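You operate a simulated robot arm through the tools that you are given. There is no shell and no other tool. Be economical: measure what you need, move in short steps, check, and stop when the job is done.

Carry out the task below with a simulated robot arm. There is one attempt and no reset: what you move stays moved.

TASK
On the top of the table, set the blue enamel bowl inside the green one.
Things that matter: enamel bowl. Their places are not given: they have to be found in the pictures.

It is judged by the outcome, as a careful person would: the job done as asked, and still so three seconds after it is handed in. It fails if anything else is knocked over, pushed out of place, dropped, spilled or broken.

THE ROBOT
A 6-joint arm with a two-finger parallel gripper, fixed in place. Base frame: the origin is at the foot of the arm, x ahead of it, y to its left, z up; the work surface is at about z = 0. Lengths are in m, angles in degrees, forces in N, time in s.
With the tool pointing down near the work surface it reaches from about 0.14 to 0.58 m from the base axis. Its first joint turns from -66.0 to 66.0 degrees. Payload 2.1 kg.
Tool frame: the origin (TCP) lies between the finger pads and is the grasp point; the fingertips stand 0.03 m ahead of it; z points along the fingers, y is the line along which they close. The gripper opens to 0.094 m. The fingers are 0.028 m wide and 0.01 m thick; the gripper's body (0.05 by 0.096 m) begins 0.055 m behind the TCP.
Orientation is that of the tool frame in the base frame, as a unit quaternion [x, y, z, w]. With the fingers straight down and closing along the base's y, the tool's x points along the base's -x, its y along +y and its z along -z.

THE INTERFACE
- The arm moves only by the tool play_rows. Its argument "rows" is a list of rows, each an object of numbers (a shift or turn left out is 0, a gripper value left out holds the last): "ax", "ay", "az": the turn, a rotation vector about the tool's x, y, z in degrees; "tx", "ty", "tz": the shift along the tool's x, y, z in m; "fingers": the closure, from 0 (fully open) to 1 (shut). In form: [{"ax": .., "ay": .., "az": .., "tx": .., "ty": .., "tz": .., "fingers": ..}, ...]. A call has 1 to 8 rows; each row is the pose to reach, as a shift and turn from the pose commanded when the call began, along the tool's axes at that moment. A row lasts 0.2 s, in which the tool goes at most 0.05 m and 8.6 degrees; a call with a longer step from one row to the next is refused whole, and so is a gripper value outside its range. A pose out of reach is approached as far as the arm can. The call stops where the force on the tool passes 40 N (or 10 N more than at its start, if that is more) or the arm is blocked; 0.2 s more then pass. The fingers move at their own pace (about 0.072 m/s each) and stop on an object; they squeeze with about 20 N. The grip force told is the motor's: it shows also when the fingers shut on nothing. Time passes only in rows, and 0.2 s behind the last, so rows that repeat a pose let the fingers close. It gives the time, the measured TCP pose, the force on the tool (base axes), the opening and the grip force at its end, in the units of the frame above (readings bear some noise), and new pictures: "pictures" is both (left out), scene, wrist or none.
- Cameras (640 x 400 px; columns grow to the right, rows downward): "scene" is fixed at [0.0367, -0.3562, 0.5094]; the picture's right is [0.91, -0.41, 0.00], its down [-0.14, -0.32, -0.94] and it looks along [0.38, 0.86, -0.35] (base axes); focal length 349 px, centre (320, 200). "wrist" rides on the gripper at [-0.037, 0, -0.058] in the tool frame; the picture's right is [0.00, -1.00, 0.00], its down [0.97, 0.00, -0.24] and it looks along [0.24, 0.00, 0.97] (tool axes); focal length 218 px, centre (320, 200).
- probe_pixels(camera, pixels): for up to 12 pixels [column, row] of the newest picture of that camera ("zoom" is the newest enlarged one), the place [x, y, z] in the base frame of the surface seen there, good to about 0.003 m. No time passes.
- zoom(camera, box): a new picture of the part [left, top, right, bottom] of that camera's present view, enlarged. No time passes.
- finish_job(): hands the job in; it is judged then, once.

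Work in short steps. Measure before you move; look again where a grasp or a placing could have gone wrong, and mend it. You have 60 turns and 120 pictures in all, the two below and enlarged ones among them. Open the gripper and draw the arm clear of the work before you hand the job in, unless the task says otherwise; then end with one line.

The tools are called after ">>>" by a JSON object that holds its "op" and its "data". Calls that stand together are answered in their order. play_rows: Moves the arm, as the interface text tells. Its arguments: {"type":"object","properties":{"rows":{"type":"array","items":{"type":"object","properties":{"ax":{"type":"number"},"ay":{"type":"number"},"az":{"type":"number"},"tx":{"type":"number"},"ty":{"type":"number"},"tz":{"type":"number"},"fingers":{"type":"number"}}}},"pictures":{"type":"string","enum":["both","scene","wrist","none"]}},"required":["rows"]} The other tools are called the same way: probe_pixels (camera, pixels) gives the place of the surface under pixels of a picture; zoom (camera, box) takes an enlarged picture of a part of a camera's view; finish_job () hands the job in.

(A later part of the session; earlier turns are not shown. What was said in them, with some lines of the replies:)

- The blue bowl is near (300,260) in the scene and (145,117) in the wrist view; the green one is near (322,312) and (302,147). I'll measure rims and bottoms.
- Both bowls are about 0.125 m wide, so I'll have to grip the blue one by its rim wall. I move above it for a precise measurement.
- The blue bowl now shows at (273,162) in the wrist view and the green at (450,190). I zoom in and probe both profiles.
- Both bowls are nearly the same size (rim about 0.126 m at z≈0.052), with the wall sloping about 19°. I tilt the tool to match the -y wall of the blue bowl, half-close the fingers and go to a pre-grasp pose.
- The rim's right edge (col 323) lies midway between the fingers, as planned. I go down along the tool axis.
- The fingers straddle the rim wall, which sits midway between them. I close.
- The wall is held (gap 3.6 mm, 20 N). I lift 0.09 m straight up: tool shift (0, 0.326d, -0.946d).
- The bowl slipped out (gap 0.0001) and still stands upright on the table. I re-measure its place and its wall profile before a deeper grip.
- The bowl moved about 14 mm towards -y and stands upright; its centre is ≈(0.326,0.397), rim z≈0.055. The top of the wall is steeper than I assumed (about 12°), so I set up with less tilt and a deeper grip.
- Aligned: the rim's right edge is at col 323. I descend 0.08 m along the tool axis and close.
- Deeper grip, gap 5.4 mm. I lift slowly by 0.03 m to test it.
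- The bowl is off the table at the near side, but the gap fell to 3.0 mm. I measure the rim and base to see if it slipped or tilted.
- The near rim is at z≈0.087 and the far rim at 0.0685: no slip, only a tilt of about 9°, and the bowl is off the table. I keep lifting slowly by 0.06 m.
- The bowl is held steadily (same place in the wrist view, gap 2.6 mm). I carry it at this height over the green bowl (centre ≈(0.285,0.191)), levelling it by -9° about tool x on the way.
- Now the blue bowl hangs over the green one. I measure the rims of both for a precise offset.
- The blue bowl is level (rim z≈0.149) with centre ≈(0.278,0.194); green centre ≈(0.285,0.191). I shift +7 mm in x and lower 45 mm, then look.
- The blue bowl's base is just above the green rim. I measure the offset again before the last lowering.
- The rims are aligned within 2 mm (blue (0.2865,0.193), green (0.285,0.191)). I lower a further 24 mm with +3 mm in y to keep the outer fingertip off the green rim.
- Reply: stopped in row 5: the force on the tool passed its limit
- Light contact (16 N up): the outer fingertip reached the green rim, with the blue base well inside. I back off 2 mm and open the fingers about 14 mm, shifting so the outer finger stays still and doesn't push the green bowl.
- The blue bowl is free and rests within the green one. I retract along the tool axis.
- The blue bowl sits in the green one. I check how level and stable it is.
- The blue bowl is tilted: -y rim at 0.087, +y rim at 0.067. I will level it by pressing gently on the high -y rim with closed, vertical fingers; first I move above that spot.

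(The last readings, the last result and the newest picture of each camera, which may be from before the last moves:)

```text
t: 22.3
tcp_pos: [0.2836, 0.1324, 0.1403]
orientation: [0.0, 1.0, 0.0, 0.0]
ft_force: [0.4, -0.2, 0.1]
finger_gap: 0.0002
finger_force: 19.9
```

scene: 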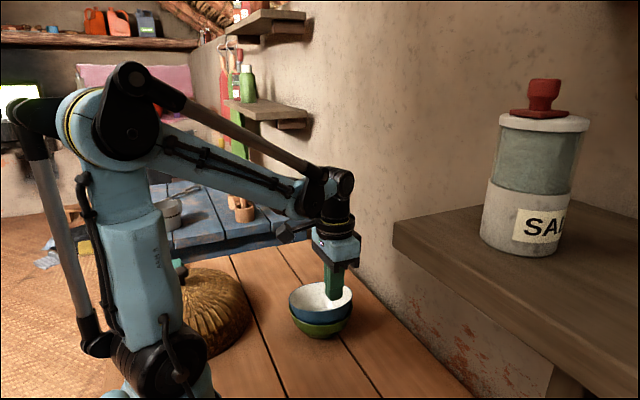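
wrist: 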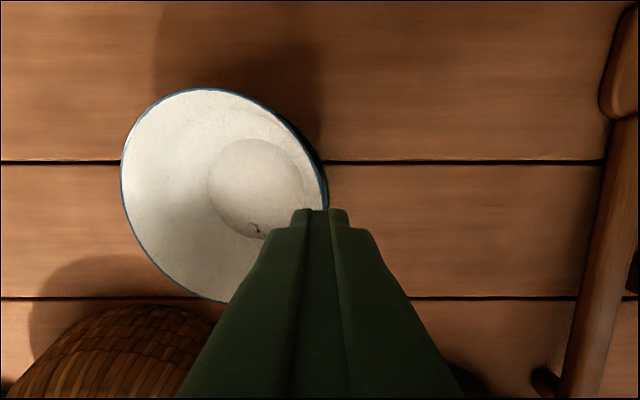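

The tip is over the -y rim. I press down in small steps.

>>> {"op": "play_rows", "data": {"rows": [{"tz": 0.012}, {"tz": 0.02}, {"tz": 0.023}, {"tz": 0.026}, {"tz": 0.029}, {"tz": 0.032}, {"tz": 0.035}]}}

>>> {"op": "zoom", "data": {"camera": "scene", "box": [260, 230, 400, 350]}}

```text
t: 23.9
tcp_pos: [0.2845, 0.1318, 0.105]
orientation: [0.001, 1.0, 0.0, 0.0]
ft_force: [-1.0, -0.4, -0.9]
finger_gap: 0.0
finger_force: 19.8
```

scene: 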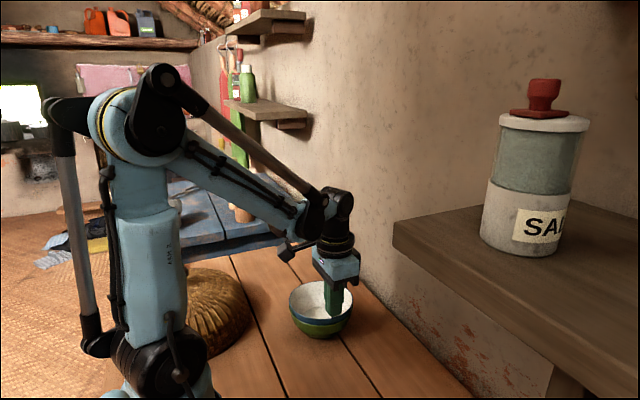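
wrist: 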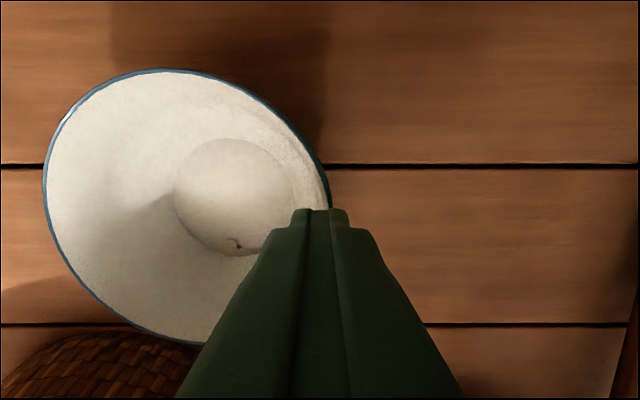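

```text
3.33 times, centred on (330, 290) of scene
```

zoom: 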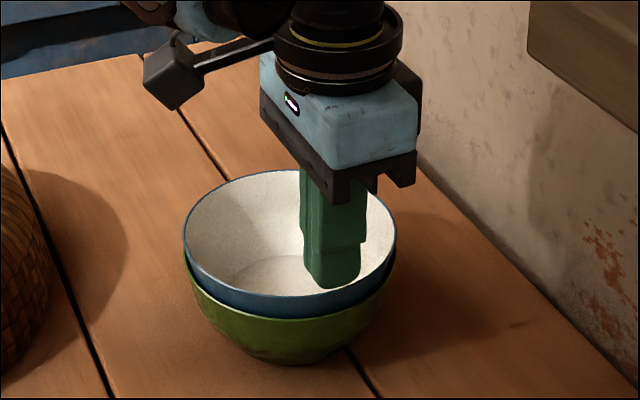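

The bowl has settled level with no residual force. I go straight up, open the gripper and look.

>>> {"op": "play_rows", "data": {"rows": [{"tz": -0.03}, {"tz": -0.07}, {"tz": -0.11}, {"tz": -0.15, "fingers": 0}, {"tz": -0.15, "ty": -0.04}, {"tz": -0.15, "ty": -0.08}, {"tz": -0.15, "ty": -0.08}]}}

>>> {"op": "zoom", "data": {"camera": "scene", "box": [260, 230, 400, 350]}}

>>> {"op": "probe_pixels", "data": {"camera": "zoom", "pixels": [[186, 246], [394, 240], [290, 172], [220, 287], [290, 296], [360, 282], [205, 297], [290, 321]]}}

```text
t: 25.5
tcp_pos: [0.2875, 0.0502, 0.2541]
orientation: [0.0, 1.0, 0.0, 0.0]
ft_force: [-0.2, -0.1, 0.4]
finger_gap: 0.0939
finger_force: 0.0
```

scene: 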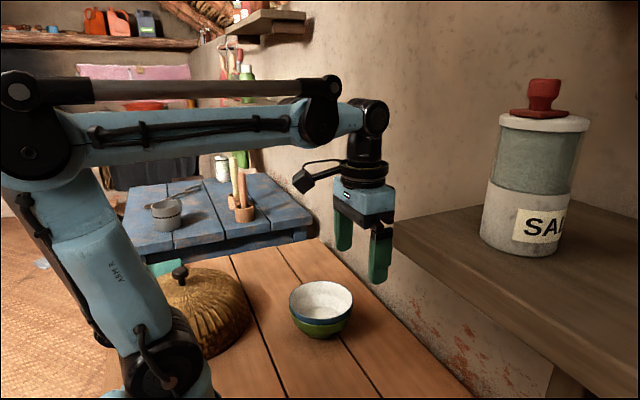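
wrist: 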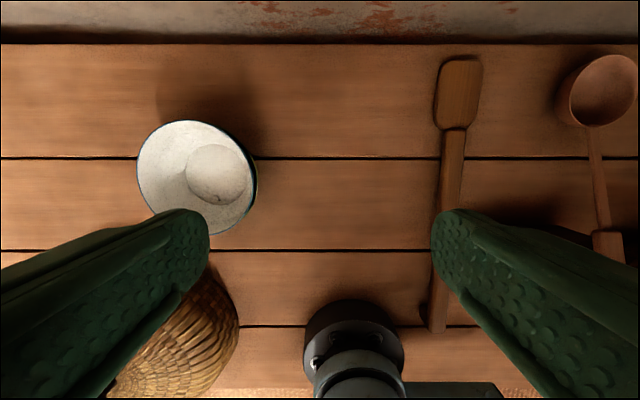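

```text
3.33 times, centred on (330, 290) of scene
```

zoom: 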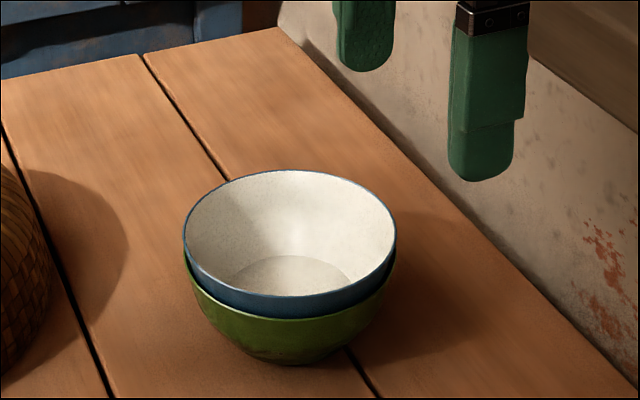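

```text
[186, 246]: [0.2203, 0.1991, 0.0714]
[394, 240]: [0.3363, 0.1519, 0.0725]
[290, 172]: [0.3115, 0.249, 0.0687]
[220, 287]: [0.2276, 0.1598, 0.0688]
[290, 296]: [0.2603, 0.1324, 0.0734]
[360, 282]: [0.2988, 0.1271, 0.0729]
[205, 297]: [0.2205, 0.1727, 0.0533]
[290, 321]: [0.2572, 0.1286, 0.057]
```

The blue bowl sits level inside the green one (rim z 0.069–0.073 all round) and the arm is clear with the gripper open. I hand it in.

>>> {"op": "finish_job", "data": {}}

```text
The job is handed in.
```

The blue enamel bowl is nested level inside the green one on the table, nothing else was disturbed, and the gripper is open and clear.
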